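You operate a simulated robot arm through the tools that you are given. There is no shell and no other tool.

Carry out the task below with a simulated robot arm. There is one attempt and no reset: what you move stays moved.

Task
Put things in order on the drainer by the tap. At the end: the black plunger stands where the grey liner stood; the red rolled form from the drainer by the tap stands on top of the brown small carton; the grey liner stands where the grey wad of felt stood; the grey wad of felt from the drainer by the tap is in the blue bucket; the green cell stands where the black plunger stood; whatever was shut is shut again. Leave all else as you found it, and nothing knocked over.

Only the result counts: the job must be done as asked and must still hold three seconds after the hand-in. Knocking over, shifting, dropping, spilling or breaking anything else fails it.

Robot
A 6-joint arm with a two-finger gripper, fixed in place. Base frame: the origin is at the foot of the arm, x ahead of it, y to its left, z up; the work surface is at about z = 880. Readings come in mm, rad, newtons and seconds.
With the tool pointing down near the work surface it reaches from about 140 to 680 mm from the base axis. Its first joint turns from -1.152 to 1.152 rad. Payload 2.45 kg.
The TCP is the grasp point between the finger pads, 30 mm short of the fingertips. In the tool frame z runs along the fingers and y along their closing line. The gripper opens to 106 mm. The gripper's body begins 79 mm behind the TCP.
Orientation is that of the tool frame in the base frame, as a unit quaternion [x, y, z, w]. With the fingers straight down and closing along the base's y, the tool's x points along the base's -x, its y along +y and its z along -z.

Tools
- The arm moves only by the tool apply_moves. Its argument "targets" is text: rows parted by semicolons, each of 7 numbers parted by spaces: the opening in per cent of the stroke, from 0 (shut) to 100 (fully open), then the shift along the base's x, y, z in mm, then the turn, a rotation vector about the base's x, y, z in rad. In form: jaw x y z ax ay az; .... A call has 1 to 20 rows; each row shifts and turns the commanded pose from where the row before left it. A row lasts 0.2 s, in which the tool goes at most 50 mm and 0.15 rad; a call with a longer step from one row to the next is refused whole, and so is a gripper value outside its range. Where a pose cannot be reached the arm comes as near as it can. A force on the tool above 40 N (or 10 N above the force at the start of the call, whichever is more), or a blocked arm, ends the call early, and 0.2 s more pass. Each finger travels about 153 mm/s and halts on what it meets, pressing with about 22 N; the grip force reading is that of the motor and also rises with nothing between the fingers. The clock runs only during rows and for 0.2 s after the last one: add rows that do not move to give the fingers time. It gives the time, the measured TCP pose, the force on the tool (base axes), the opening and the grip force at its end, in the units of the frame above (readings bear some noise), with the torque about the TCP (base axes, N m) and any sound that the robot's microphone picked up, and new pictures: "views" is both (left out), scene, wrist or none.
- Cameras (640 x 400 px; columns grow to the right, rows downward): "scene" is fixed at [77.1, 451.1, 1395]; the picture's right is [-0.36, -0.93, 0.00], its down [-0.62, 0.24, -0.75] and it looks along [0.70, -0.27, -0.66] (base axes); focal length 223 px, centre (320, 200). "wrist" rides on the gripper at [76, -2, -106] in the tool frame; the picture's right is [0.02, 1.00, 0.00], its down [-0.78, 0.02, -0.62] and it looks along [-0.62, 0.01, 0.78] (tool axes); focal length 247 px, centre (320, 200).
- point_at(camera, pixels): there is no depth. For up to 12 entries [column, row, z] of the newest picture of that camera ("zoom" is the newest enlarged one), the place [x, y] in the base frame at which the ray of that pixel passes the height z, good to about 3 mm. No time passes.
- enlarge(camera, box): a new picture of the part [left, top, right, bottom] of that camera's present view, enlarged. No time passes.
- job_done(): hands the job in; it is judged then, once.

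Leave the gripper open and the arm clear of the work at the hand-in unless told otherwise.

The tools are called after ">>>" by a JSON object that holds its "api" and its "payload". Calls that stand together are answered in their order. apply_moves: Moves the arm, as the interface text tells. Its arguments: {"type":"object","properties":{"targets":{"type":"string"},"views":{"type":"string","enum":["both","scene","wrist","none"]}},"required":["targets"]} The other tools are called the same way: point_at (camera, pixels) gives the place at which the rays of pixels pass given heights; enlarge (camera, box) takes an enlarged picture of a part of a camera's view; job_done () hands the job in.

At the start:

```text
time: 0.0
tcp_pos: [244.5, 298.4, 1251.6]
orientation: [0.0, 1.0, 0.001, 0.0]
wrist_force: [-0.4, -0.6, -0.8]
ft_torque: [-0.03, 0.01, -0.01]
gripper_width: 106.0
grip_force: 0.1
```

scene: 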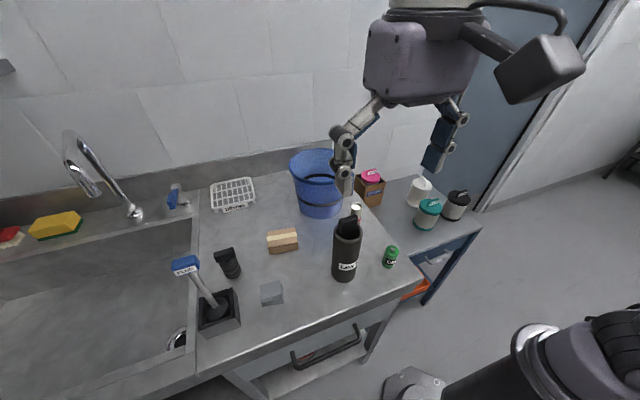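
wrist: 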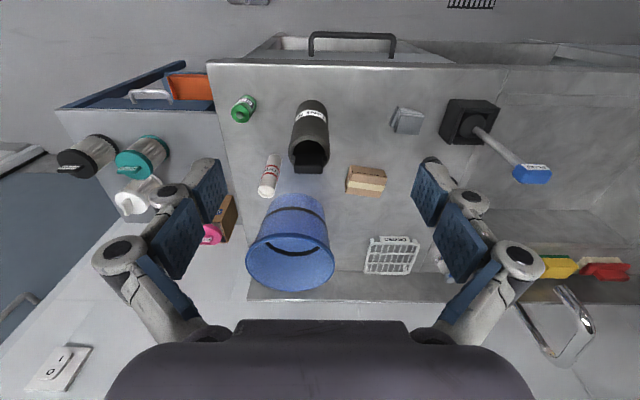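

I see a drainer with a plunger, black bottle-like things, a carton, a bucket, and other items. I'll enlarge parts of both views first to identify the objects.

>>> {"api": "enlarge", "payload": {"camera": "scene", "box": [150, 200, 310, 340]}}

>>> {"api": "enlarge", "payload": {"camera": "scene", "box": [290, 140, 490, 300]}}

>>> {"api": "enlarge", "payload": {"camera": "wrist", "box": [220, 70, 420, 210]}}

>>> {"api": "enlarge", "payload": {"camera": "wrist", "box": [380, 70, 640, 290]}}

```text
2.86 times, centred on (230, 270) of scene
```

zoom: 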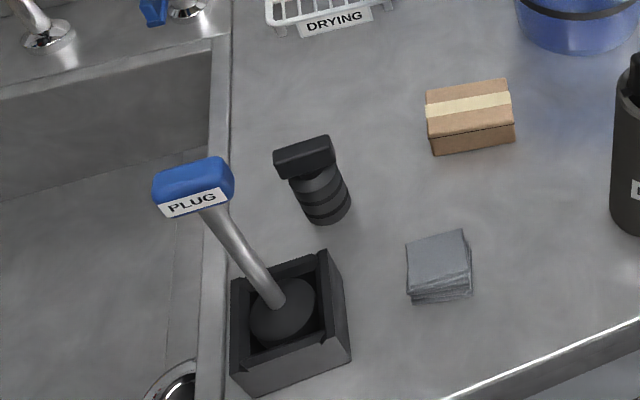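

```text
2.50 times, centred on (390, 220) of scene
```

zoom: 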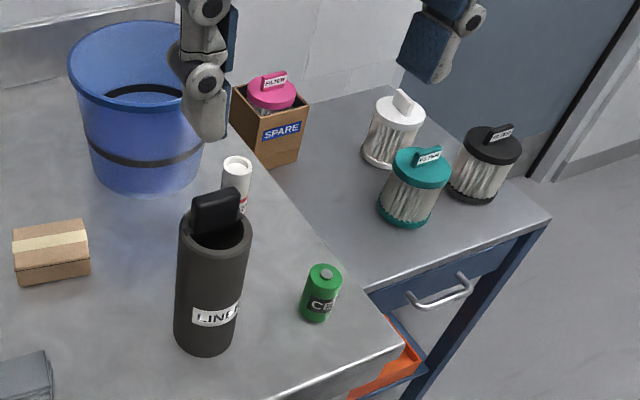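

```text
2.86 times, centred on (320, 140) of wrist
```

zoom: 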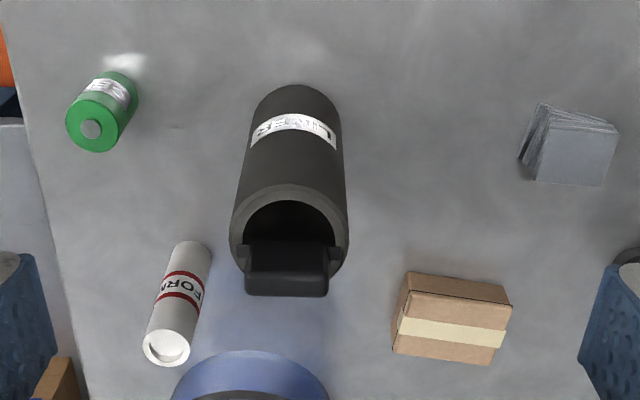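

```text
1.82 times, centred on (510, 180) of wrist
```

zoom: 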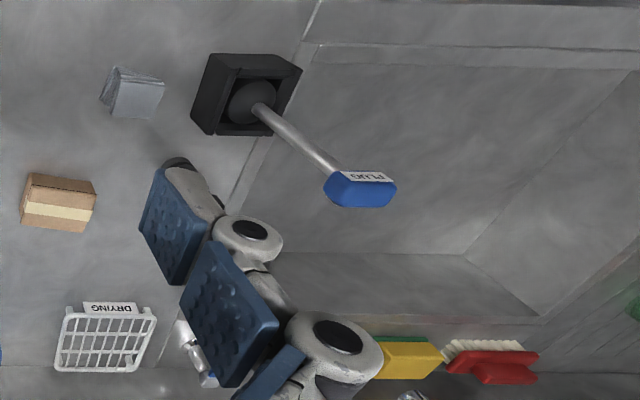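

I see: a stack of grey felt at scene (271,293), a black ringed plunger with a bar at (228,263), a tall dark LINER at (345,250), a green cell at (390,257), a white roll with red bands labelled FORM at (356,210), and a taped carton at (282,240). Next I get positions of these on the surface.

>>> {"api": "point_at", "payload": {"camera": "wrist", "pixels": [[405, 132, 880], [243, 117, 880], [313, 105, 880], [278, 157, 880], [365, 192, 895], [470, 140, 880], [293, 200, 880], [317, 64, 880], [215, 64, 880], [250, 298, 880], [391, 240, 880]]}}

>>> {"api": "point_at", "payload": {"camera": "scene", "pixels": [[271, 300, 880], [389, 265, 880], [344, 276, 880], [233, 276, 880], [283, 250, 880], [320, 215, 880], [222, 325, 880], [356, 222, 880], [282, 236, 910]]}}

>>> {"api": "enlarge", "payload": {"camera": "scene", "box": [310, 190, 410, 290]}}

>>> {"api": "enlarge", "payload": {"camera": "scene", "box": [230, 280, 460, 400]}}

```text
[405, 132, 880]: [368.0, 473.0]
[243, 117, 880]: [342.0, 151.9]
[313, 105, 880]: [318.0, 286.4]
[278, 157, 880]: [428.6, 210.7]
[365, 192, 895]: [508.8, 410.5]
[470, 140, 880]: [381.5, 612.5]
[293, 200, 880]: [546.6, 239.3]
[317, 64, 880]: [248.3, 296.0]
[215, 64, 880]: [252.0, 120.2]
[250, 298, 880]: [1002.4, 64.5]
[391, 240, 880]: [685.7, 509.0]
```

```text
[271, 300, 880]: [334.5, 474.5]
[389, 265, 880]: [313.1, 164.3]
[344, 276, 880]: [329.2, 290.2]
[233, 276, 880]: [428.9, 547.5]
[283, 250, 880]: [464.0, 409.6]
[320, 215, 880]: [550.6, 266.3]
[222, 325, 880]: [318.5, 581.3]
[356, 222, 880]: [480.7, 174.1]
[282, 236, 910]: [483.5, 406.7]
```

```text
4.00 times, centred on (360, 240) of scene
```

zoom: 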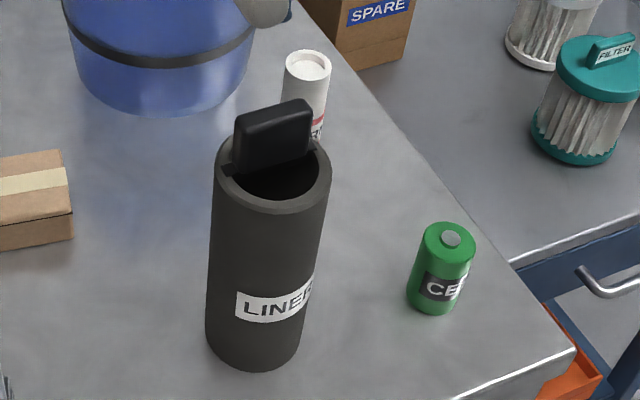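

```text
2.78 times, centred on (345, 340) of scene
```

zoom: 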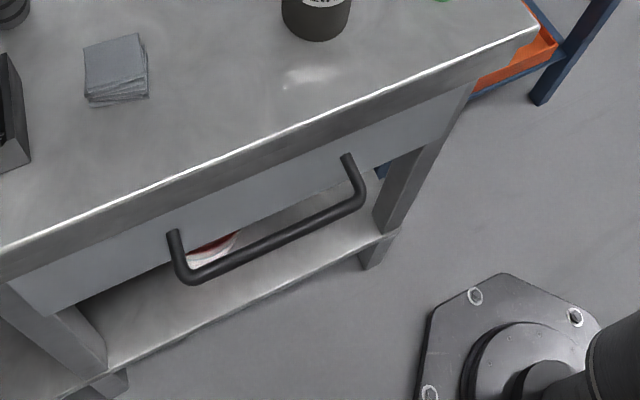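

The liner has a tab-like grip at its rim and looks tall (about 170 mm). The blue PLUG handle near scene (186,265) / wrist (532,174) leans toward the sink and could be in the way, so I work out its height and the bucket rim height by comparing rays from both cameras.

>>> {"api": "point_at", "payload": {"camera": "wrist", "pixels": [[532, 174, 980], [532, 174, 1020], [532, 174, 1060], [290, 262, 1000], [290, 262, 1040], [247, 258, 1020], [335, 258, 1020], [290, 290, 1020], [309, 154, 1040], [300, 168, 1070]]}}

>>> {"api": "point_at", "payload": {"camera": "scene", "pixels": [[186, 265, 980], [186, 265, 1020], [186, 265, 1060], [320, 165, 1000], [320, 165, 1040], [290, 165, 1020], [347, 224, 1070], [347, 236, 1040], [225, 252, 960], [225, 252, 940], [356, 208, 960]]}}

```text
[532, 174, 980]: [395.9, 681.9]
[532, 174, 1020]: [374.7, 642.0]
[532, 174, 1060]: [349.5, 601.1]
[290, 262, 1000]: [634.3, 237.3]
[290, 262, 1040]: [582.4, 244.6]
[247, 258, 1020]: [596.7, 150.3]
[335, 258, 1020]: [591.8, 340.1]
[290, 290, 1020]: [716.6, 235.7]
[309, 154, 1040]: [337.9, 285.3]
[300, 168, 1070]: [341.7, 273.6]
```

```text
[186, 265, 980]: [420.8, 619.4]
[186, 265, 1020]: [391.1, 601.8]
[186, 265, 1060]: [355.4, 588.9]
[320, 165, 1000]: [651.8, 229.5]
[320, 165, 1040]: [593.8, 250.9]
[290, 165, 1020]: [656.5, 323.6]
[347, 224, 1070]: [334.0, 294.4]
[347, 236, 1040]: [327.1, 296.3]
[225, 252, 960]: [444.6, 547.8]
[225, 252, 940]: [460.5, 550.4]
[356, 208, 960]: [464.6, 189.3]
```

The PLUG handle stands about upright, top near (352, 594, 1062); bucket rim is near z≈1030, centred about (610, 245). I now move to a viewing pose near (250, 420, 1150) with clearance from everything.

>>> {"api": "apply_moves", "payload": {"targets": "100 2 40 -30 0 0 0; 100 2 40 -35 0 0 0; 100 2 40 -35 0 0 0; 100 0 0 0 0 0 0", "views": "both"}}

```text
refused: row 2 steps farther than a row can; nothing moved
```

>>> {"api": "apply_moves", "payload": {"targets": "100 1 35 -25 0 0 0; 100 1 35 -25 0 0 0; 100 1 35 -25 0 0 0; 100 1 15 -25 0 0 0; 100 0 0 0 0 0 0", "views": "both"}}

```text
time: 1.2
tcp_pos: [247.3, 417.8, 1149.8]
orientation: [-0.001, 1.0, 0.0, 0.001]
wrist_force: [0.1, 0.4, -0.5]
ft_torque: [-0.01, -0.01, -0.01]
gripper_width: 106.0
grip_force: 0.1
```

scene: 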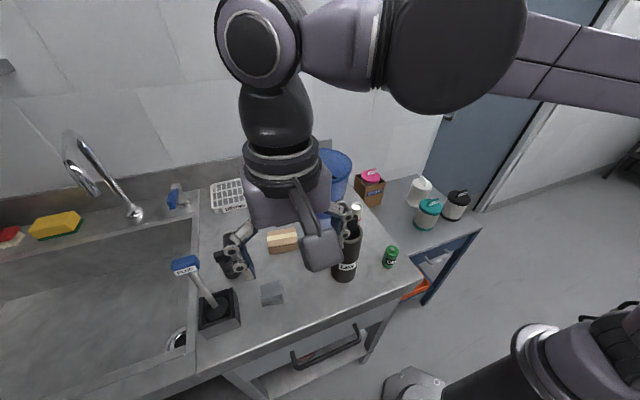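
wrist: 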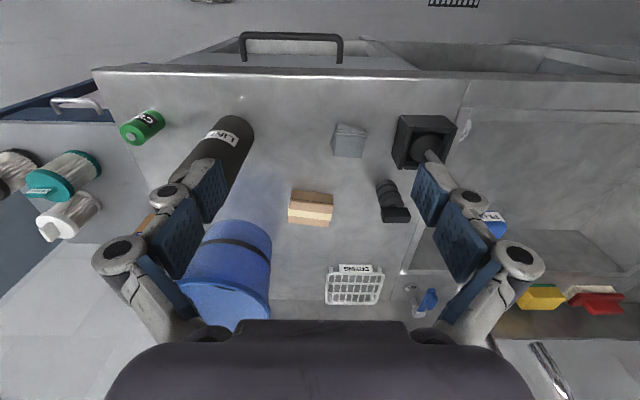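

From here the wad is at wrist (349,140), the plunger at (392,200), the carton at (311,208). I enlarge to see shapes and orientations.

>>> {"api": "enlarge", "payload": {"camera": "wrist", "box": [280, 100, 470, 240]}}

>>> {"api": "point_at", "payload": {"camera": "wrist", "pixels": [[335, 125, 880], [333, 155, 895], [365, 128, 895], [362, 158, 895], [387, 182, 880], [394, 217, 950], [290, 189, 880], [331, 193, 880], [312, 222, 920], [397, 113, 880], [393, 170, 880], [440, 170, 880]]}}

```text
2.86 times, centred on (375, 170) of wrist
```

zoom: 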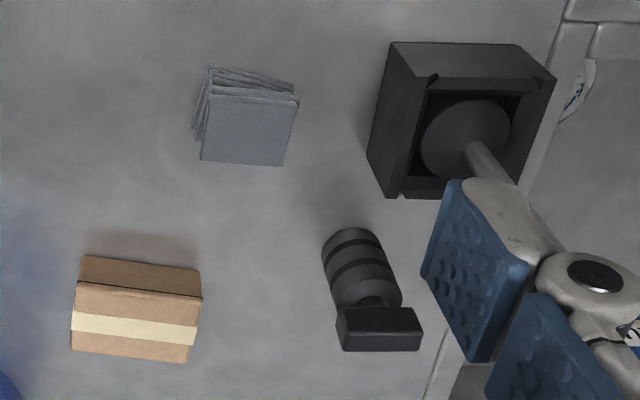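

```text
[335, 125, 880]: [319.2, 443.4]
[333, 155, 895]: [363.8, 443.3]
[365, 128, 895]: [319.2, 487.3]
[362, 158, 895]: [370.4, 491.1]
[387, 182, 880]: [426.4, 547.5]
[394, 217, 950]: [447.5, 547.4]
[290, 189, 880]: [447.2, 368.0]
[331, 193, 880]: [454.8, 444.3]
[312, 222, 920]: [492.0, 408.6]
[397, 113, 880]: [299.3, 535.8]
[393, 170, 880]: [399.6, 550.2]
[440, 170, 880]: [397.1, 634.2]
```

The wad centre is near (343, 467), roughly aligned with the axes and about 46 mm wide, 15–20 mm tall. The PLUG box edge is at about y=536. I partly close the jaw and hover over the wad to measure it better.

>>> {"api": "apply_moves", "payload": {"targets": "70 19 10 -28 0 0 0; 70 19 10 -28 0 0 0; 70 19 10 -28 0 0 0; 70 19 10 -28 0 0 0; 70 19 9 -28 0 0 0; 70 0 0 0 0 0 0", "views": "both"}}

```text
time: 2.6
tcp_pos: [344.3, 467.7, 1008.3]
orientation: [-0.001, 1.0, 0.001, 0.0]
wrist_force: [-0.6, -0.1, 1.3]
ft_torque: [-0.01, 0.01, 0.01]
gripper_width: 74.1
grip_force: 0.0
```

scene: 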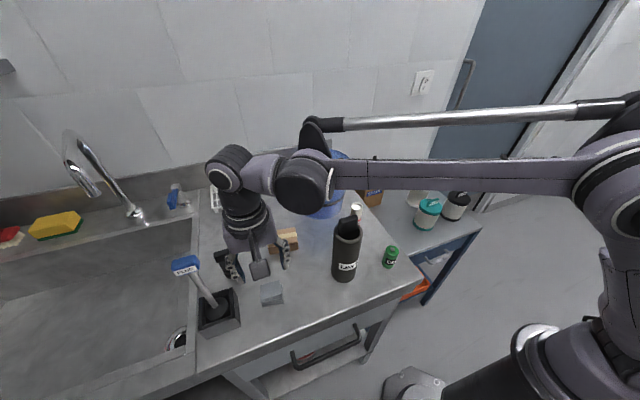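
wrist: 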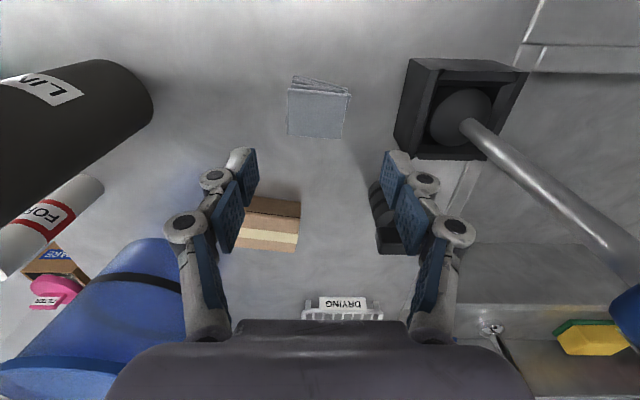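

The wad now shows at wrist (318,106). I enlarge it and compute its corners.

>>> {"api": "enlarge", "payload": {"camera": "wrist", "box": [270, 60, 370, 150]}}

>>> {"api": "point_at", "payload": {"camera": "wrist", "pixels": [[288, 88, 897], [350, 93, 897], [343, 138, 897], [287, 135, 897], [293, 76, 880], [288, 88, 890], [350, 93, 890], [343, 138, 890], [287, 135, 890], [410, 60, 880], [394, 145, 880]]}}

```text
4.44 times, centred on (320, 105) of wrist
```

zoom: 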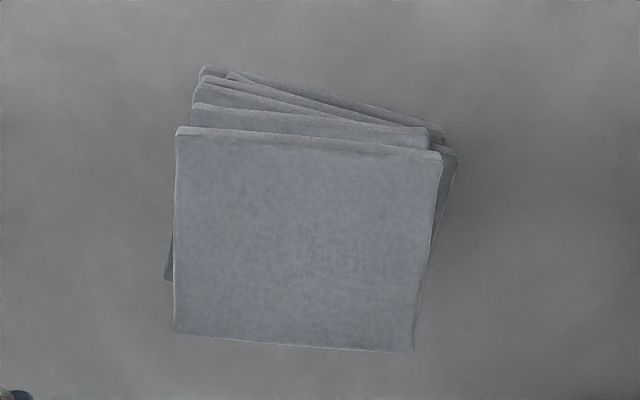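

```text
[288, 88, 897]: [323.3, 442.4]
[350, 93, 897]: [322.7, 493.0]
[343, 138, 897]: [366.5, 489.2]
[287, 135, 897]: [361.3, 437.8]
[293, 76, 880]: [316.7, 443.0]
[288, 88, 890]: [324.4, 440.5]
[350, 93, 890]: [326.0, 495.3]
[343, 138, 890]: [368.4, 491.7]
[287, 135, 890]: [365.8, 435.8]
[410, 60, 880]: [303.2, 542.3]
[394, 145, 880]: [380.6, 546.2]
```

The wad's centre is about (343, 466), about 52 mm along y and 43 mm along x, top near z≈897. I lower straight down around it to TCP z≈913 (fingertips just above the surface).

>>> {"api": "apply_moves", "payload": {"targets": "76 -0.5 -1 -30 0 0 0; 76 -0.5 -0.5 -30 0 0 0; 76 0 0 -20 0 0 0; 76 0 0 -10 0 0 0; 76 0 0 -5 0 0 0; 76 0 0 0 0 0 0", "views": "wrist"}}

```text
time: 4.0
tcp_pos: [343.3, 465.3, 915.6]
orientation: [-0.001, 1.0, 0.001, 0.0]
wrist_force: [0.2, 0.8, 0.3]
ft_torque: [0.02, -0.03, -0.01]
gripper_width: 80.7
grip_force: 0.1
```

wrist: 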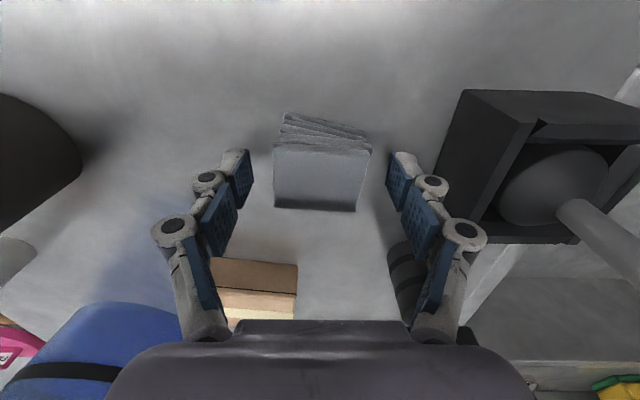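

The fingertips straddle the wad on both sides. I go down 2 mm more and close.

>>> {"api": "apply_moves", "payload": {"targets": "76 0 0 -2 0 0 0; 40 0 0 0 0 0 0; 0 0 0 0 0 0 0; 0 0 0 0 0 0 0; 0 0 0 0 0 0 0", "views": "wrist"}}

```text
time: 5.2
tcp_pos: [344.2, 465.8, 912.3]
orientation: [-0.001, 1.0, 0.001, -0.001]
wrist_force: [1.2, -0.5, 9.3]
ft_torque: [-0.01, 0.02, -0.08]
gripper_width: 52.2
grip_force: 21.8
```

wrist: 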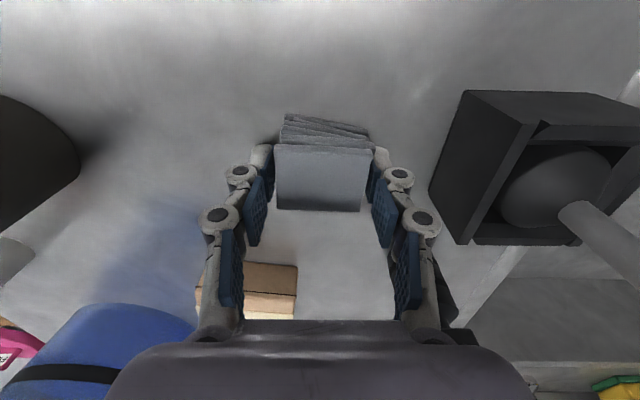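

The jaw stopped at 52 mm with 22 N: the wad is held. I lift straight up to about z=1010.

>>> {"api": "apply_moves", "payload": {"targets": "0 0 0 10 0 0 0; 0 0 0 30 0 0 0; 0 0 0 40 0 0 0; 0 0 0 40 0 0 0; 0 0 0 0 0 0 0", "views": "both"}}

```text
time: 6.4
tcp_pos: [341.9, 463.9, 1033.4]
orientation: [0.0, 1.0, 0.0, 0.0]
wrist_force: [0.3, -0.5, -0.4]
ft_torque: [-0.01, 0.02, 0.01]
gripper_width: 51.9
grip_force: 22.2
```

scene: 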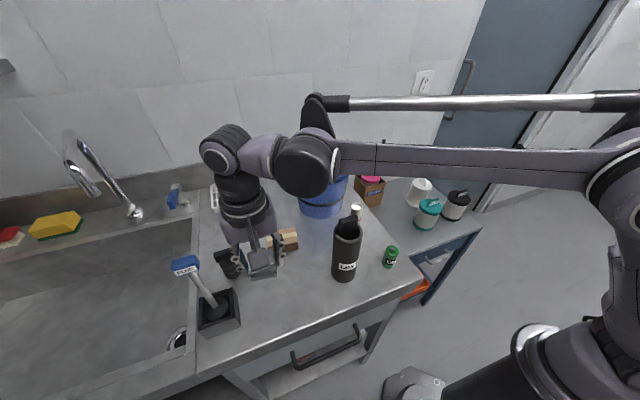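
wrist: 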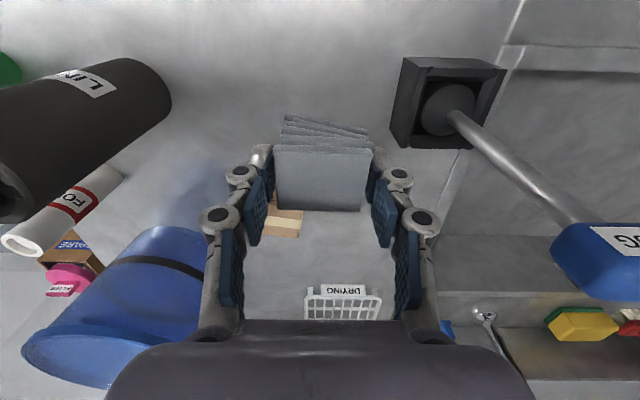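

The wad is lifted cleanly. I raise to about z=1180 and move toward the bucket side to look at the bucket from a new view before going over it.

>>> {"api": "apply_moves", "payload": {"targets": "0 0 0 45 0 0 0; 0 0 0 45 0 0 0; 0 0 0 45 0 0 0; 0 18 -40 15 0 0 0; 0 18 -40 0 0 0 0; 0 18 -40 0 0 0 0; 0 18 -40 0 0 0 0; 0 0 0 0 0 0 0", "views": "both"}}

```text
time: 8.2
tcp_pos: [413.3, 305.9, 1182.5]
orientation: [-0.001, 1.0, 0.001, 0.0]
wrist_force: [-0.5, 0.7, -0.5]
ft_torque: [0.01, 0.03, 0.0]
gripper_width: 51.6
grip_force: 21.8
```

scene: 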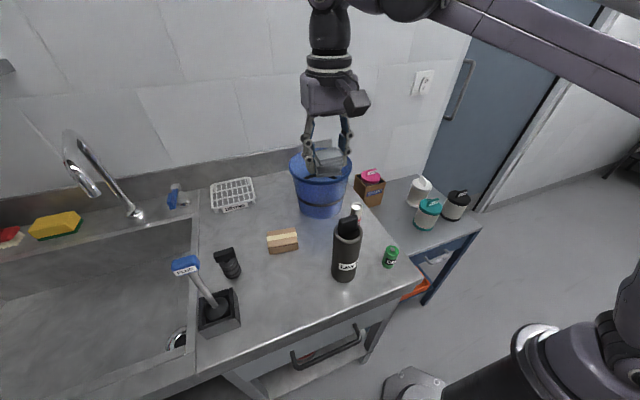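
wrist: 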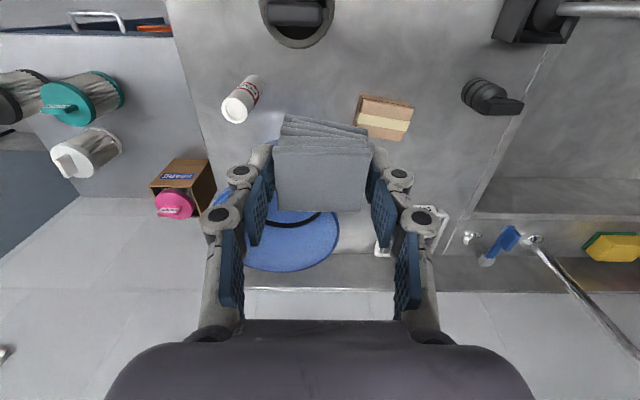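

The bucket rim is visible in both views. I enlarge and triangulate.

>>> {"api": "enlarge", "payload": {"camera": "scene", "box": [270, 120, 390, 230]}}

>>> {"api": "enlarge", "payload": {"camera": "wrist", "box": [190, 130, 410, 290]}}

>>> {"api": "point_at", "payload": {"camera": "wrist", "pixels": [[290, 272, 1000], [290, 272, 1020], [290, 272, 1040], [340, 238, 1000], [340, 238, 1020], [340, 238, 1040]]}}

>>> {"api": "point_at", "payload": {"camera": "scene", "pixels": [[289, 166, 1000], [289, 166, 1020], [289, 166, 1040], [352, 166, 1000], [352, 166, 1020], [352, 166, 1040], [320, 180, 1000], [320, 180, 1020], [320, 180, 1040], [320, 219, 880], [300, 207, 880], [342, 207, 880]]}}

```text
3.64 times, centred on (330, 175) of scene
```

zoom: 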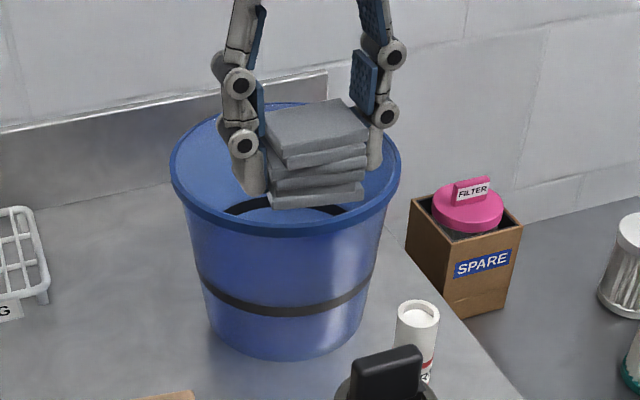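

```text
2.50 times, centred on (300, 210) of wrist
```

zoom: 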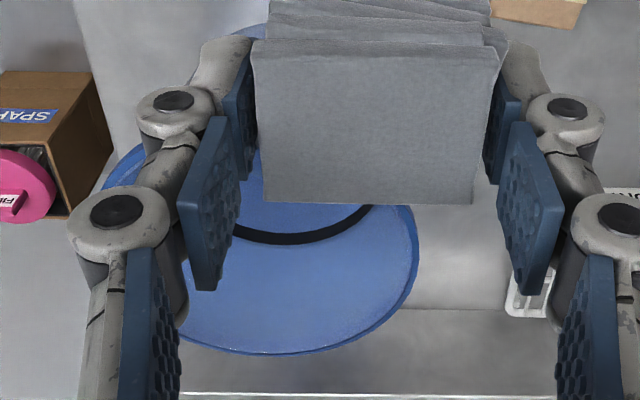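

```text
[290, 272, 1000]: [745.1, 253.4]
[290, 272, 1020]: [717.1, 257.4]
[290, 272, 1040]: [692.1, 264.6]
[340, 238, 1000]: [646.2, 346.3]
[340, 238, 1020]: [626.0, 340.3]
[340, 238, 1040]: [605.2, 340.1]
```

```text
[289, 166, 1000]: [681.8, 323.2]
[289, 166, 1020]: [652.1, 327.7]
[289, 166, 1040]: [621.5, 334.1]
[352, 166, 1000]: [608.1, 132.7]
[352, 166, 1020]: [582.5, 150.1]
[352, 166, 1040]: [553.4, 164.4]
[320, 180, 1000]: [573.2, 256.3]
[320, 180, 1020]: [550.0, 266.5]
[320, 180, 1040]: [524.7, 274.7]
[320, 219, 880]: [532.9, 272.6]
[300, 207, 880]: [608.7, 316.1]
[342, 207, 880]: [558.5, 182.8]
```

The bucket rim is about z≈1035, centre near (592, 248), rim radius about 93. I move the wad over that point at the present height and look again.

>>> {"api": "apply_moves", "payload": {"targets": "0 44 -14 0 0 0 0; 0 44 -15 0 0 0 0; 0 44 -14 0 0 0 0; 0 43 -15 0 0 0 0; 0 0 0 0 0 0 0; 0 0 0 0 0 0 0", "views": "both"}}

```text
time: 9.6
tcp_pos: [537.3, 243.5, 1160.1]
orientation: [0.0, 1.0, 0.0, 0.0]
wrist_force: [0.2, 0.4, -0.1]
ft_torque: [-0.02, 0.01, 0.02]
gripper_width: 51.1
grip_force: 21.8
out of reach, approached as far as the arm can: row 3, 4
```

scene: 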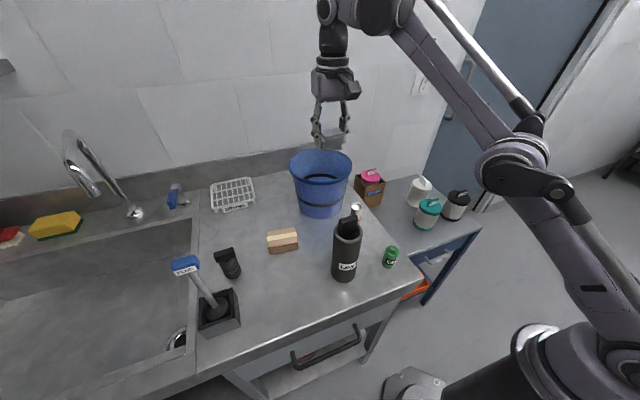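
wrist: 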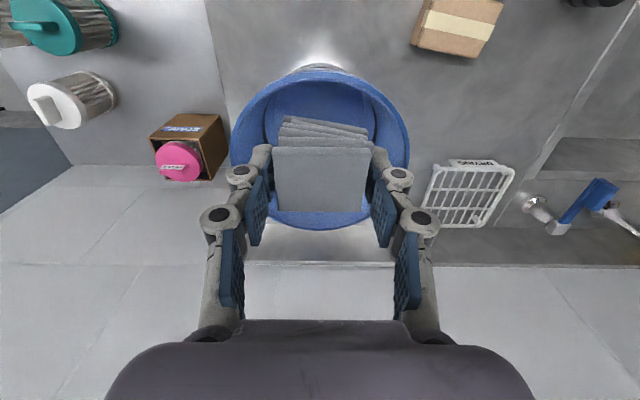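

The arm ran out of reach at this height, stopping at (537, 243, 1160); it should reach further when lower. The rim centre is about (596, 246). I descend 60 mm while watching where it goes.

>>> {"api": "apply_moves", "payload": {"targets": "0 0 0 -25 0 0 0; 0 0 0 -25 0 0 0; 0 0 0 0 0 0 0", "views": "none"}}

```text
time: 10.4
tcp_pos: [536.8, 243.1, 1108.8]
orientation: [-0.002, 1.0, 0.0, 0.001]
wrist_force: [0.4, 0.0, -0.8]
ft_torque: [-0.02, -0.01, -0.02]
gripper_width: 50.9
grip_force: 22.0
```

The commanded pose follows the reached one. Now at z≈1109 I shift 45 mm in x and 3 mm in y toward the bucket centre.

>>> {"api": "apply_moves", "payload": {"targets": "0 20 2 0 0 0 0; 0 20 1 0 0 0 0; 0 5 0 0 0 0 0; 0 0 0 0 0 0 0", "views": "wrist"}}

```text
time: 11.4
tcp_pos: [574.6, 242.2, 1105.7]
orientation: [0.0, 1.0, 0.001, 0.0]
wrist_force: [0.2, 0.5, -0.6]
ft_torque: [-0.01, 0.02, 0.01]
gripper_width: 50.6
grip_force: 21.7
out of reach, approached as far as the arm can: row 2
```

wrist: 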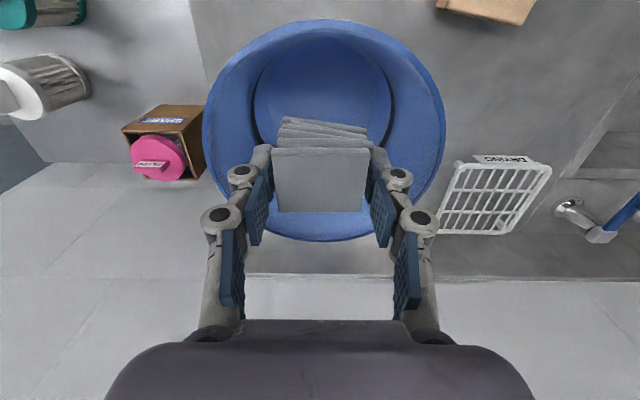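

The bucket's centre is about (599, 243); the wad is well inside the rim. I go down in steps, edging a bit further in x, to about z≈980 so the wrist camera stays above the rim.

>>> {"api": "apply_moves", "payload": {"targets": "0 2 0 -30 0 0 0; 0 5 0 -30 0 0 0; 0 5 0 -30 0 0 0; 0 3 0 -30 0 0 0; 0 0 0 -8 0 0 0; 0 0 0 0 0 0 0", "views": "both"}}

```text
time: 12.8
tcp_pos: [591.7, 238.6, 977.1]
orientation: [0.0, 1.0, 0.001, 0.0]
wrist_force: [-0.6, 0.0, -0.3]
ft_torque: [0.0, -0.01, -0.02]
gripper_width: 50.4
grip_force: 21.9
```

scene: 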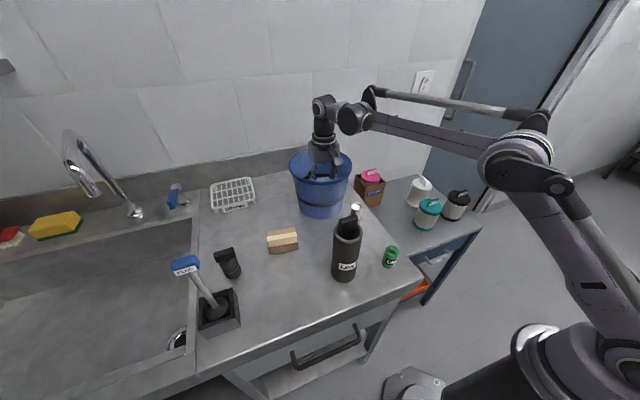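
wrist: 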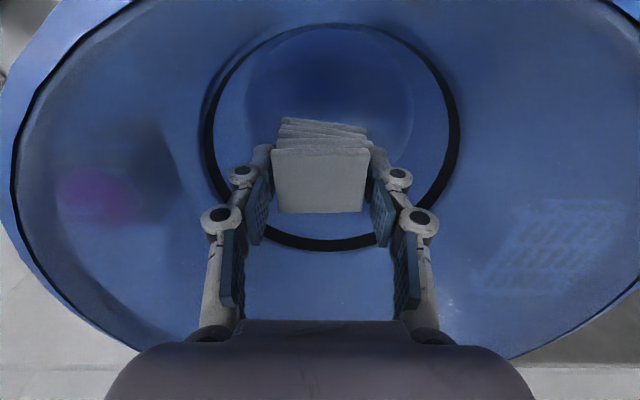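

The wad is deep in the bucket, all clear around. I lower 12 mm more and open moderately.

>>> {"api": "apply_moves", "payload": {"targets": "0 0 0 -12 0 0 0; 50 0 0 0 0 0 0; 60 0 0 0 0 0 0; 70 0 0 0 0 0 0; 70 0 0 0 0 0 0; 70 0 0 0 0 0 0", "views": "both"}}

```text
time: 14.2
tcp_pos: [591.6, 236.9, 964.6]
orientation: [-0.001, 1.0, 0.001, 0.0]
wrist_force: [0.9, -0.2, 0.2]
ft_torque: [0.01, -0.01, 0.0]
gripper_width: 74.1
grip_force: 0.1
```

scene: 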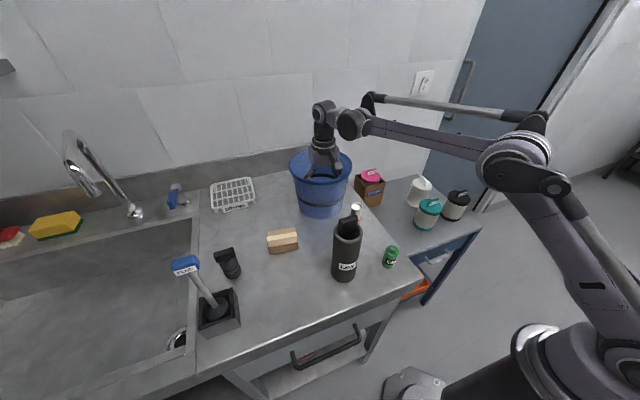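
wrist: 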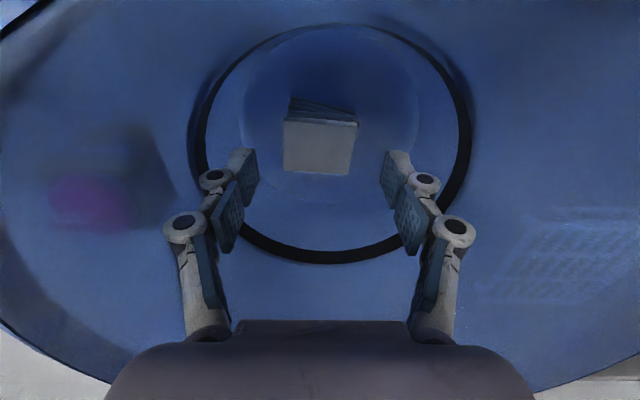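

The wad lies flat in the bucket. I raise straight up, drifting slightly back to stay in reach, until clear of the rim.

>>> {"api": "apply_moves", "payload": {"targets": "70 0 2 35 0 0 0; 70 -3 2 35 0 0 0; 70 -8 0 35 0 0 0; 70 -10 0 35 0 0 0; 70 -35 0 25 0 0 0; 70 0 0 0 0 0 0", "views": "both"}}

```text
time: 15.6
tcp_pos: [533.7, 243.3, 1131.0]
orientation: [-0.001, 1.0, 0.001, 0.001]
wrist_force: [0.8, -0.2, -0.2]
ft_torque: [-0.03, 0.01, 0.03]
gripper_width: 74.3
grip_force: 0.1
```

scene: 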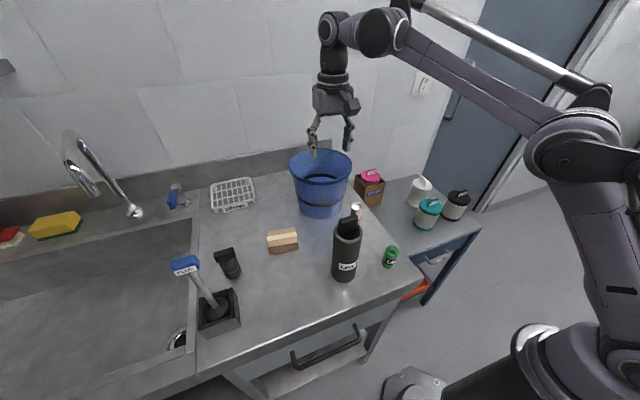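
wrist: 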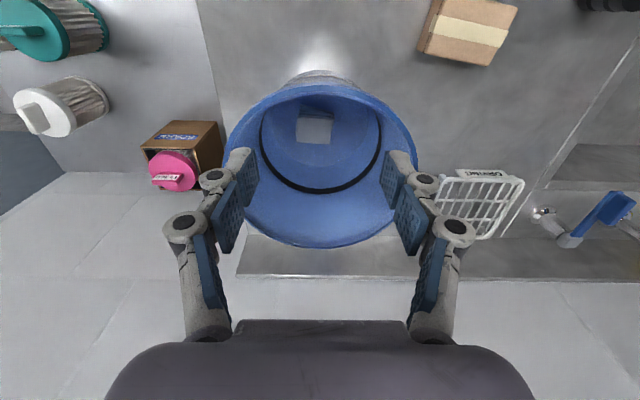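

The wad is in the bucket and the arm is clear. Next I handle the black plunger near (445, 547), which is at the edge of reach; I plan to turn the tool +90° about z (camera toward −y, closing along x) so the gripper stays clear of the PLUG handle. I turn while moving to about (420, 380) at a safe height.

>>> {"api": "apply_moves", "payload": {"targets": "60 -10 12 0 0 0 0.1428; 60 -10 12 0 0 0 0.1428; 60 -10 12 0 0 0 0.1428; 60 -10 12 0 0 0 0.1428; 60 -10 12 0 0 0 0.1428; 60 -10 12 0 0 0 0.1428; 60 -10 12 0 0 0 0.1428; 60 -10 12 0 0 0 0.1428; 60 -10 12 0 0 0 0.1428; 60 -10 14 0 0 0 0.1428; 60 -14 15 0 0 0 0.1428; 60 0 0 0 0 0 0", "views": "both"}}

```text
time: 18.2
tcp_pos: [421.3, 380.4, 1130.0]
orientation: [0.708, -0.706, -0.001, 0.001]
wrist_force: [0.0, 1.0, 0.2]
ft_torque: [0.02, -0.02, 0.03]
gripper_width: 63.4
grip_force: 0.0
```

scene: 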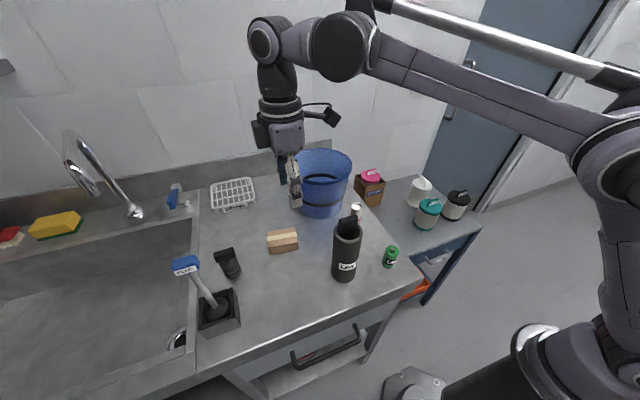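
wrist: 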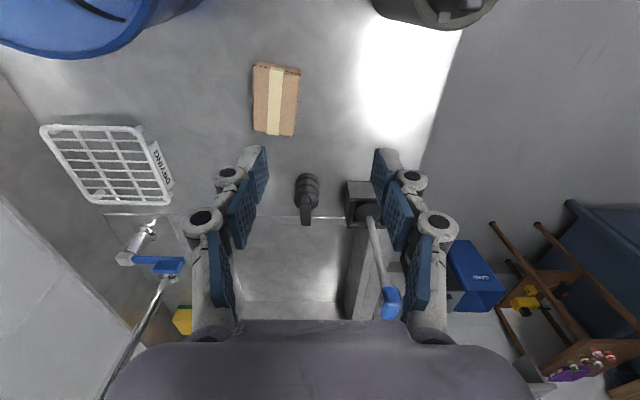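

Now the view looks along +y. The plunger is at wrist (307,198), the PLUG box and handle at (365,205)–(390,300). I enlarge and triangulate both.

>>> {"api": "enlarge", "payload": {"camera": "wrist", "box": [260, 160, 420, 330]}}

>>> {"api": "enlarge", "payload": {"camera": "scene", "box": [160, 230, 260, 340]}}

>>> {"api": "point_at", "payload": {"camera": "wrist", "pixels": [[307, 175, 880], [296, 190, 880], [319, 190, 880], [306, 224, 950], [306, 208, 960], [347, 182, 880], [375, 182, 880], [390, 300, 1060], [390, 300, 1080], [382, 290, 1060], [401, 290, 1060]]}}

>>> {"api": "point_at", "payload": {"camera": "scene", "pixels": [[172, 262, 1060], [200, 262, 1060], [186, 255, 1075], [186, 275, 1060], [234, 279, 880], [224, 250, 955]]}}

```text
2.35 times, centred on (340, 245) of wrist
```

zoom: 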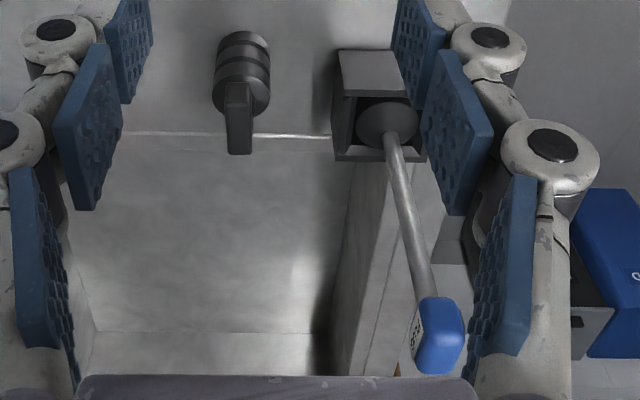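

```text
3.64 times, centred on (210, 285) of scene
```

zoom: 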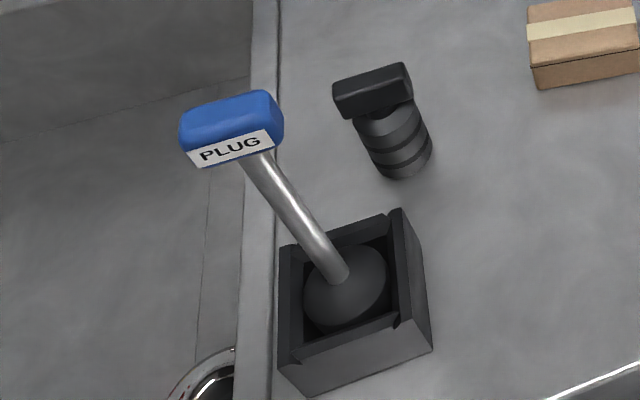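

```text
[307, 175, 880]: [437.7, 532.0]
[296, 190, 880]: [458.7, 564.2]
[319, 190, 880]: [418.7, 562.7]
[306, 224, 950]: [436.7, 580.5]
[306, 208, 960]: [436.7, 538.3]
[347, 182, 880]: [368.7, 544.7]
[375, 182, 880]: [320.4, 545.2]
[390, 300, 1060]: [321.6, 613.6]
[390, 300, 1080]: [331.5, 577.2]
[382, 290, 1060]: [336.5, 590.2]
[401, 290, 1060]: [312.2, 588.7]
```

```text
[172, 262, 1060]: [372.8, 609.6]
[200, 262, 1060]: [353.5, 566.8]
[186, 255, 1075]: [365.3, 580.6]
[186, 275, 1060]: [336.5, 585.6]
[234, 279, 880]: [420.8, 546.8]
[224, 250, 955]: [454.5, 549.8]
```

Plunger: base centre about (441, 547), body ø40, thin bar (15 mm in x, 52 mm in y) with top at z≈962. PLUG box spans x≈300–372, its blue grip tops out near z≈1075 at about (345, 588). I tilt the tool 0.35 rad about x (fingers pointing out toward +y) to gain reach, then move to a hover just short of the plunger.

>>> {"api": "apply_moves", "payload": {"targets": "60 0 5 0 0.1167 0 0; 60 0 5 0 0.1167 0 0; 60 0 5 0 0.1166 0 0; 60 5 30 -15 0 0 0; 60 5 30 -15 0 0 0; 60 5 30 -20 0 0 0; 60 5 20 -20 0 0 0; 60 0 0 0 0 0 0", "views": "both"}}

```text
time: 20.0
tcp_pos: [441.7, 507.8, 1058.9]
orientation: [0.697, -0.695, -0.124, -0.123]
wrist_force: [-0.4, -0.6, -0.1]
ft_torque: [0.0, 0.01, -0.01]
gripper_width: 63.8
grip_force: 0.0
```

scene: 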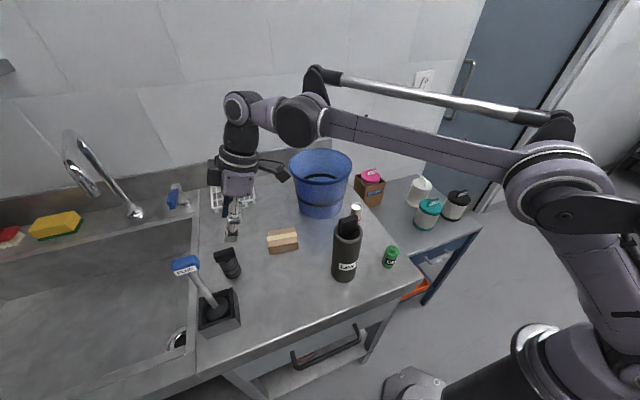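
wrist: 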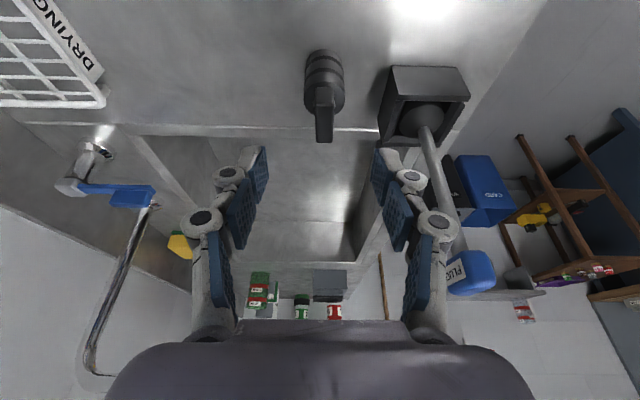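

The plunger shows at wrist (323,85), nearly centred between the fingers. I measure its axis again with this closer view.

>>> {"api": "enlarge", "payload": {"camera": "wrist", "box": [270, 30, 370, 150]}}

>>> {"api": "point_at", "payload": {"camera": "wrist", "pixels": [[324, 50, 880], [305, 66, 880], [342, 66, 880], [323, 90, 962], [324, 141, 962], [325, 112, 962], [383, 66, 880]]}}

```text
3.33 times, centred on (320, 90) of wrist
```

zoom: 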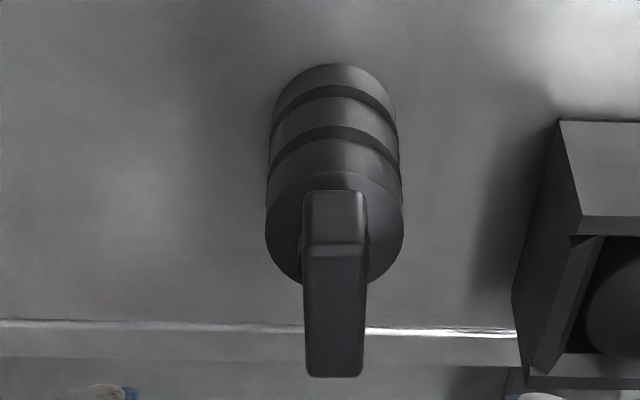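

```text
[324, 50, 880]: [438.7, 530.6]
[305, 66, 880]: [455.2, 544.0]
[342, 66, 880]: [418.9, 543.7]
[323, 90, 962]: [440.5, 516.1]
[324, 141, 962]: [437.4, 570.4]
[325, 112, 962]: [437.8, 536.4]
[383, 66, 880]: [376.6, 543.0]
```

The plunger's axis is at about (438, 548). I come over it and go down with the fingers passing either side of the bar, first to z≈965 for a check.

>>> {"api": "apply_moves", "payload": {"targets": "60 -2 20 -25 0 0 0; 60 -1.5 19 -25 0 0 0; 60 0 0 -20 0 0 0; 60 0 0 -20 0 0 0; 60 0 0 0 0 0 0", "views": "both"}}

```text
time: 21.2
tcp_pos: [436.4, 547.4, 967.5]
orientation: [0.697, -0.696, -0.124, -0.123]
wrist_force: [-0.1, -0.5, 0.9]
ft_torque: [0.0, 0.01, -0.01]
gripper_width: 63.5
grip_force: 0.1
```

scene: 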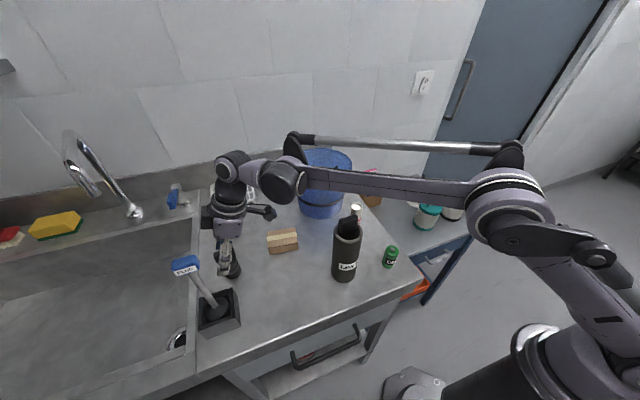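
wrist: 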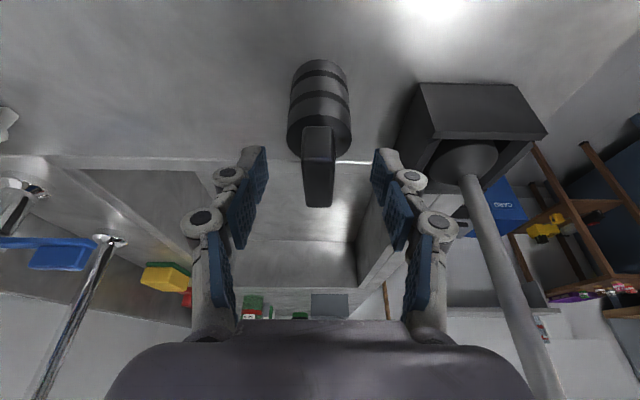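

Well centred: the bar and body are between the fingers. I continue down to z≈922.

>>> {"api": "apply_moves", "payload": {"targets": "60 0.5 0 -20 0 0 0; 60 0.5 0 -15 0 0 0; 60 0 0 -9 0 0 0; 60 0 0 0 0 0 0", "views": "wrist"}}

```text
time: 22.2
tcp_pos: [437.4, 543.9, 925.4]
orientation: [0.696, -0.696, -0.124, -0.124]
wrist_force: [-0.6, 0.0, 0.1]
ft_torque: [-0.02, 0.02, 0.03]
gripper_width: 63.8
grip_force: 0.0
```

wrist: 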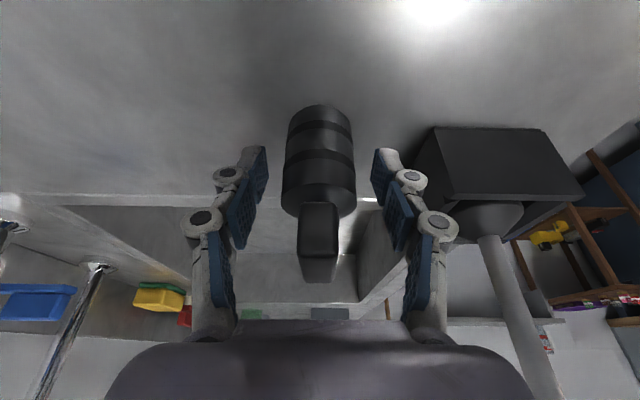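

The body sits between the pads. I correct 3 mm in y and close.

>>> {"api": "apply_moves", "payload": {"targets": "60 0 3 -1 0 0 0; 45 0 0 0 0 0 0; 20 0 0 0 0 0 0; 0 0 0 0 0 0 0; 0 0 0 0 0 0 0", "views": "wrist"}}

```text
time: 23.4
tcp_pos: [438.5, 547.2, 925.5]
orientation: [0.697, -0.695, -0.125, -0.123]
wrist_force: [-0.5, 0.3, 4.0]
ft_torque: [0.05, -0.05, 0.0]
gripper_width: 37.3
grip_force: 22.0
```

wrist: 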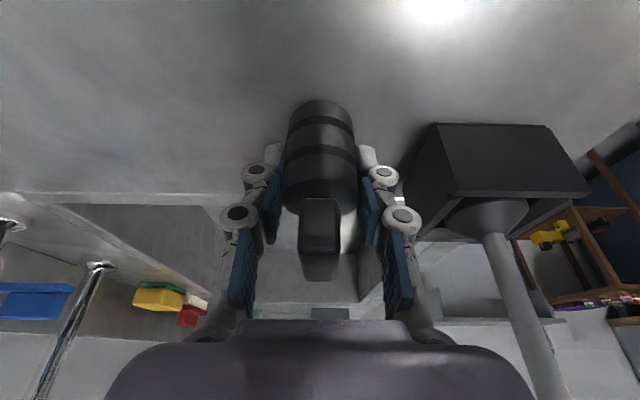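

Held at 37 mm with 22 N, with the TCP at (438.5, 547.2, 925.5) while the base is on the surface. I lift straight up 80 mm.

>>> {"api": "apply_moves", "payload": {"targets": "0 0 0 10 0 0 0; 0 0 0 30 0 0 0; 0 0 0 40 0 0 0; 0 0 0 0 0 0 0", "views": "both"}}

```text
time: 24.4
tcp_pos: [437.4, 547.7, 1004.1]
orientation: [0.697, -0.696, -0.124, -0.123]
wrist_force: [0.6, 1.0, -1.9]
ft_torque: [0.01, 0.01, 0.0]
gripper_width: 37.4
grip_force: 21.9
```

scene: 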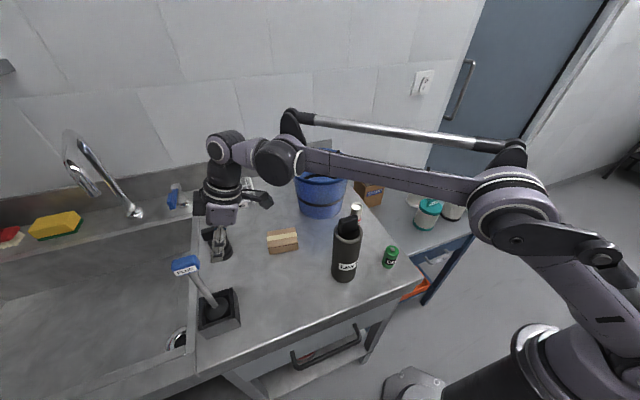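
wrist: 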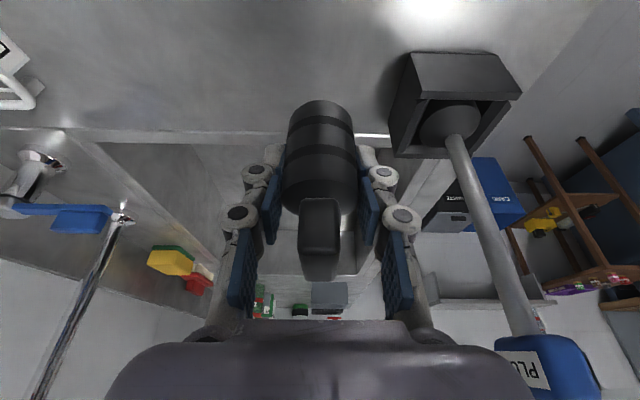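

The plunger is up cleanly. Its final spot (the liner's place) is still taken, so I set it down temporarily in the empty front area near (300, 212), going up to z≈1160 on the way so that it passes well above the liner's tab (z≈1080).

>>> {"api": "apply_moves", "payload": {"targets": "0 -6 -20 25 0 0 0; 0 -12 -25 30 0 0 0; 0 -12 -25 30 0 0 0; 0 -12 -25 30 0 0 0; 0 -12 -25 30 0 0 0; 0 -10 -30 12 0 0 0; 0 -12 -40 0 0 0 0; 0 -12 -40 0 0 0 0; 0 0 0 0 0 0 0", "views": "both"}}

```text
time: 26.4
tcp_pos: [347.3, 313.0, 1163.8]
orientation: [0.697, -0.696, -0.124, -0.123]
wrist_force: [0.2, -0.4, -1.5]
ft_torque: [0.0, -0.01, 0.03]
gripper_width: 37.3
grip_force: 22.1
```

scene: 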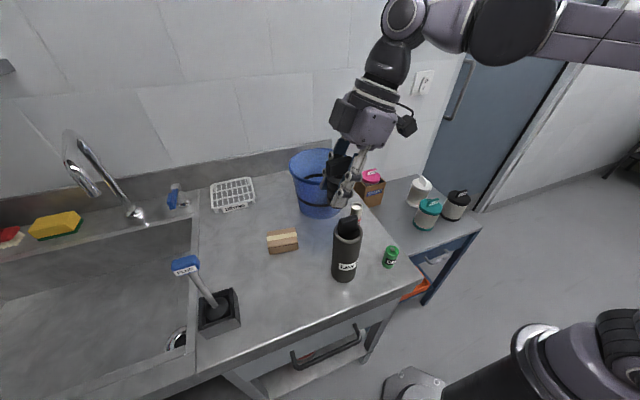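
wrist: 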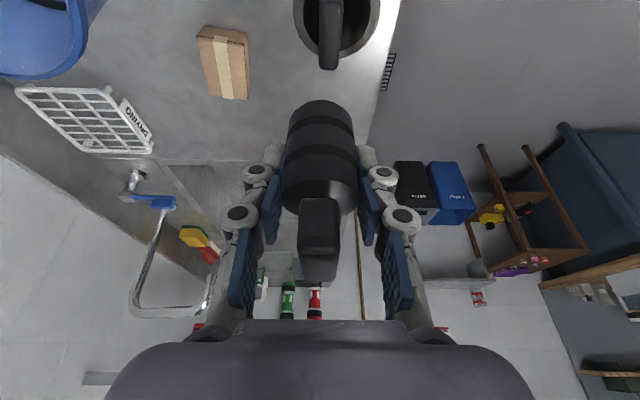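

The plunger passes above the liner with room to spare. I continue to over (300, 212) and begin to descend.

>>> {"api": "apply_moves", "payload": {"targets": "0 -14 -35 0 0 0 0; 0 -14 -35 0 0 0 0; 0 -14 -30 0 0 0 0; 0 -5 -1 -30 0 0 0; 0 0 0 -40 0 0 0; 0 0 0 -40 0 0 0; 0 0 0 -40 0 0 0; 0 0 0 0 0 0 0", "views": "both"}}

```text
time: 28.2
tcp_pos: [304.3, 219.3, 1013.1]
orientation: [0.697, -0.696, -0.124, -0.123]
wrist_force: [-0.4, -0.3, -1.5]
ft_torque: [0.02, 0.0, -0.02]
gripper_width: 37.1
grip_force: 21.6
```

scene: 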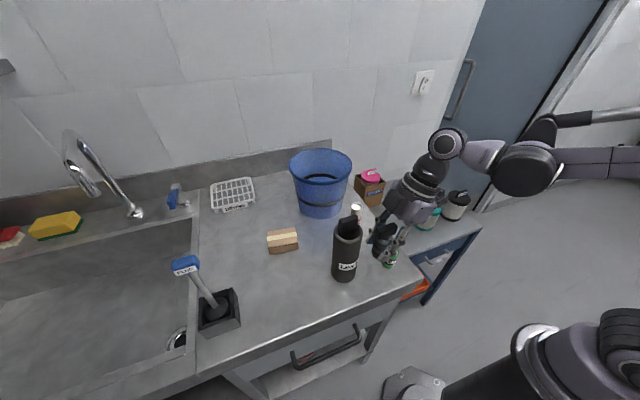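
wrist: 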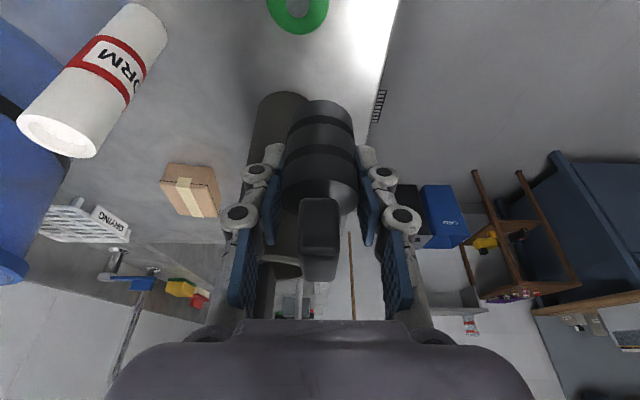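

The plunger is at (304, 219) with its base about 88 mm above the surface. Here it would stand too close to the cell (about (318, 163)), so I use a freer spot behind the cell, about (390, 152); the neighbouring worktop with filters lies lower (caps near z≈880), so the wrist is clear there.

>>> {"api": "apply_moves", "payload": {"targets": "0 20 -17 0 0 0 0; 0 24 -19 0 0 0 0; 0 24 -19 0 0 0 0; 0 18 -14 0 0 0 0; 0 0 0 0 0 0 0; 0 0 0 0 0 0 0", "views": "both"}}

```text
time: 29.6
tcp_pos: [388.0, 149.1, 1013.6]
orientation: [0.697, -0.696, -0.124, -0.123]
wrist_force: [0.3, -0.5, -1.9]
ft_torque: [0.01, 0.03, -0.01]
gripper_width: 37.1
grip_force: 22.0
```

scene: 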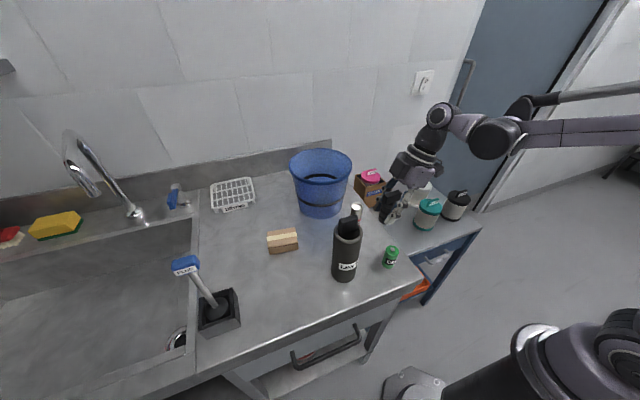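
wrist: 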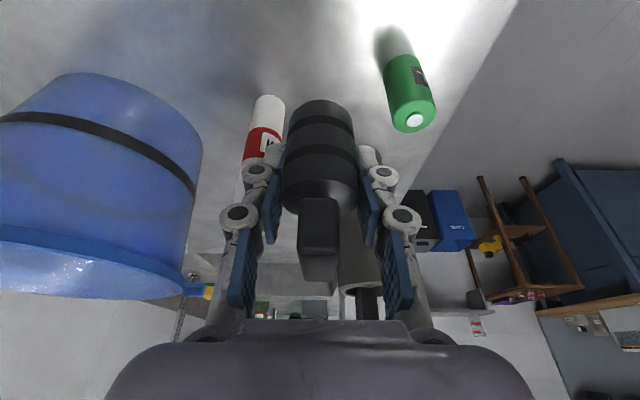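

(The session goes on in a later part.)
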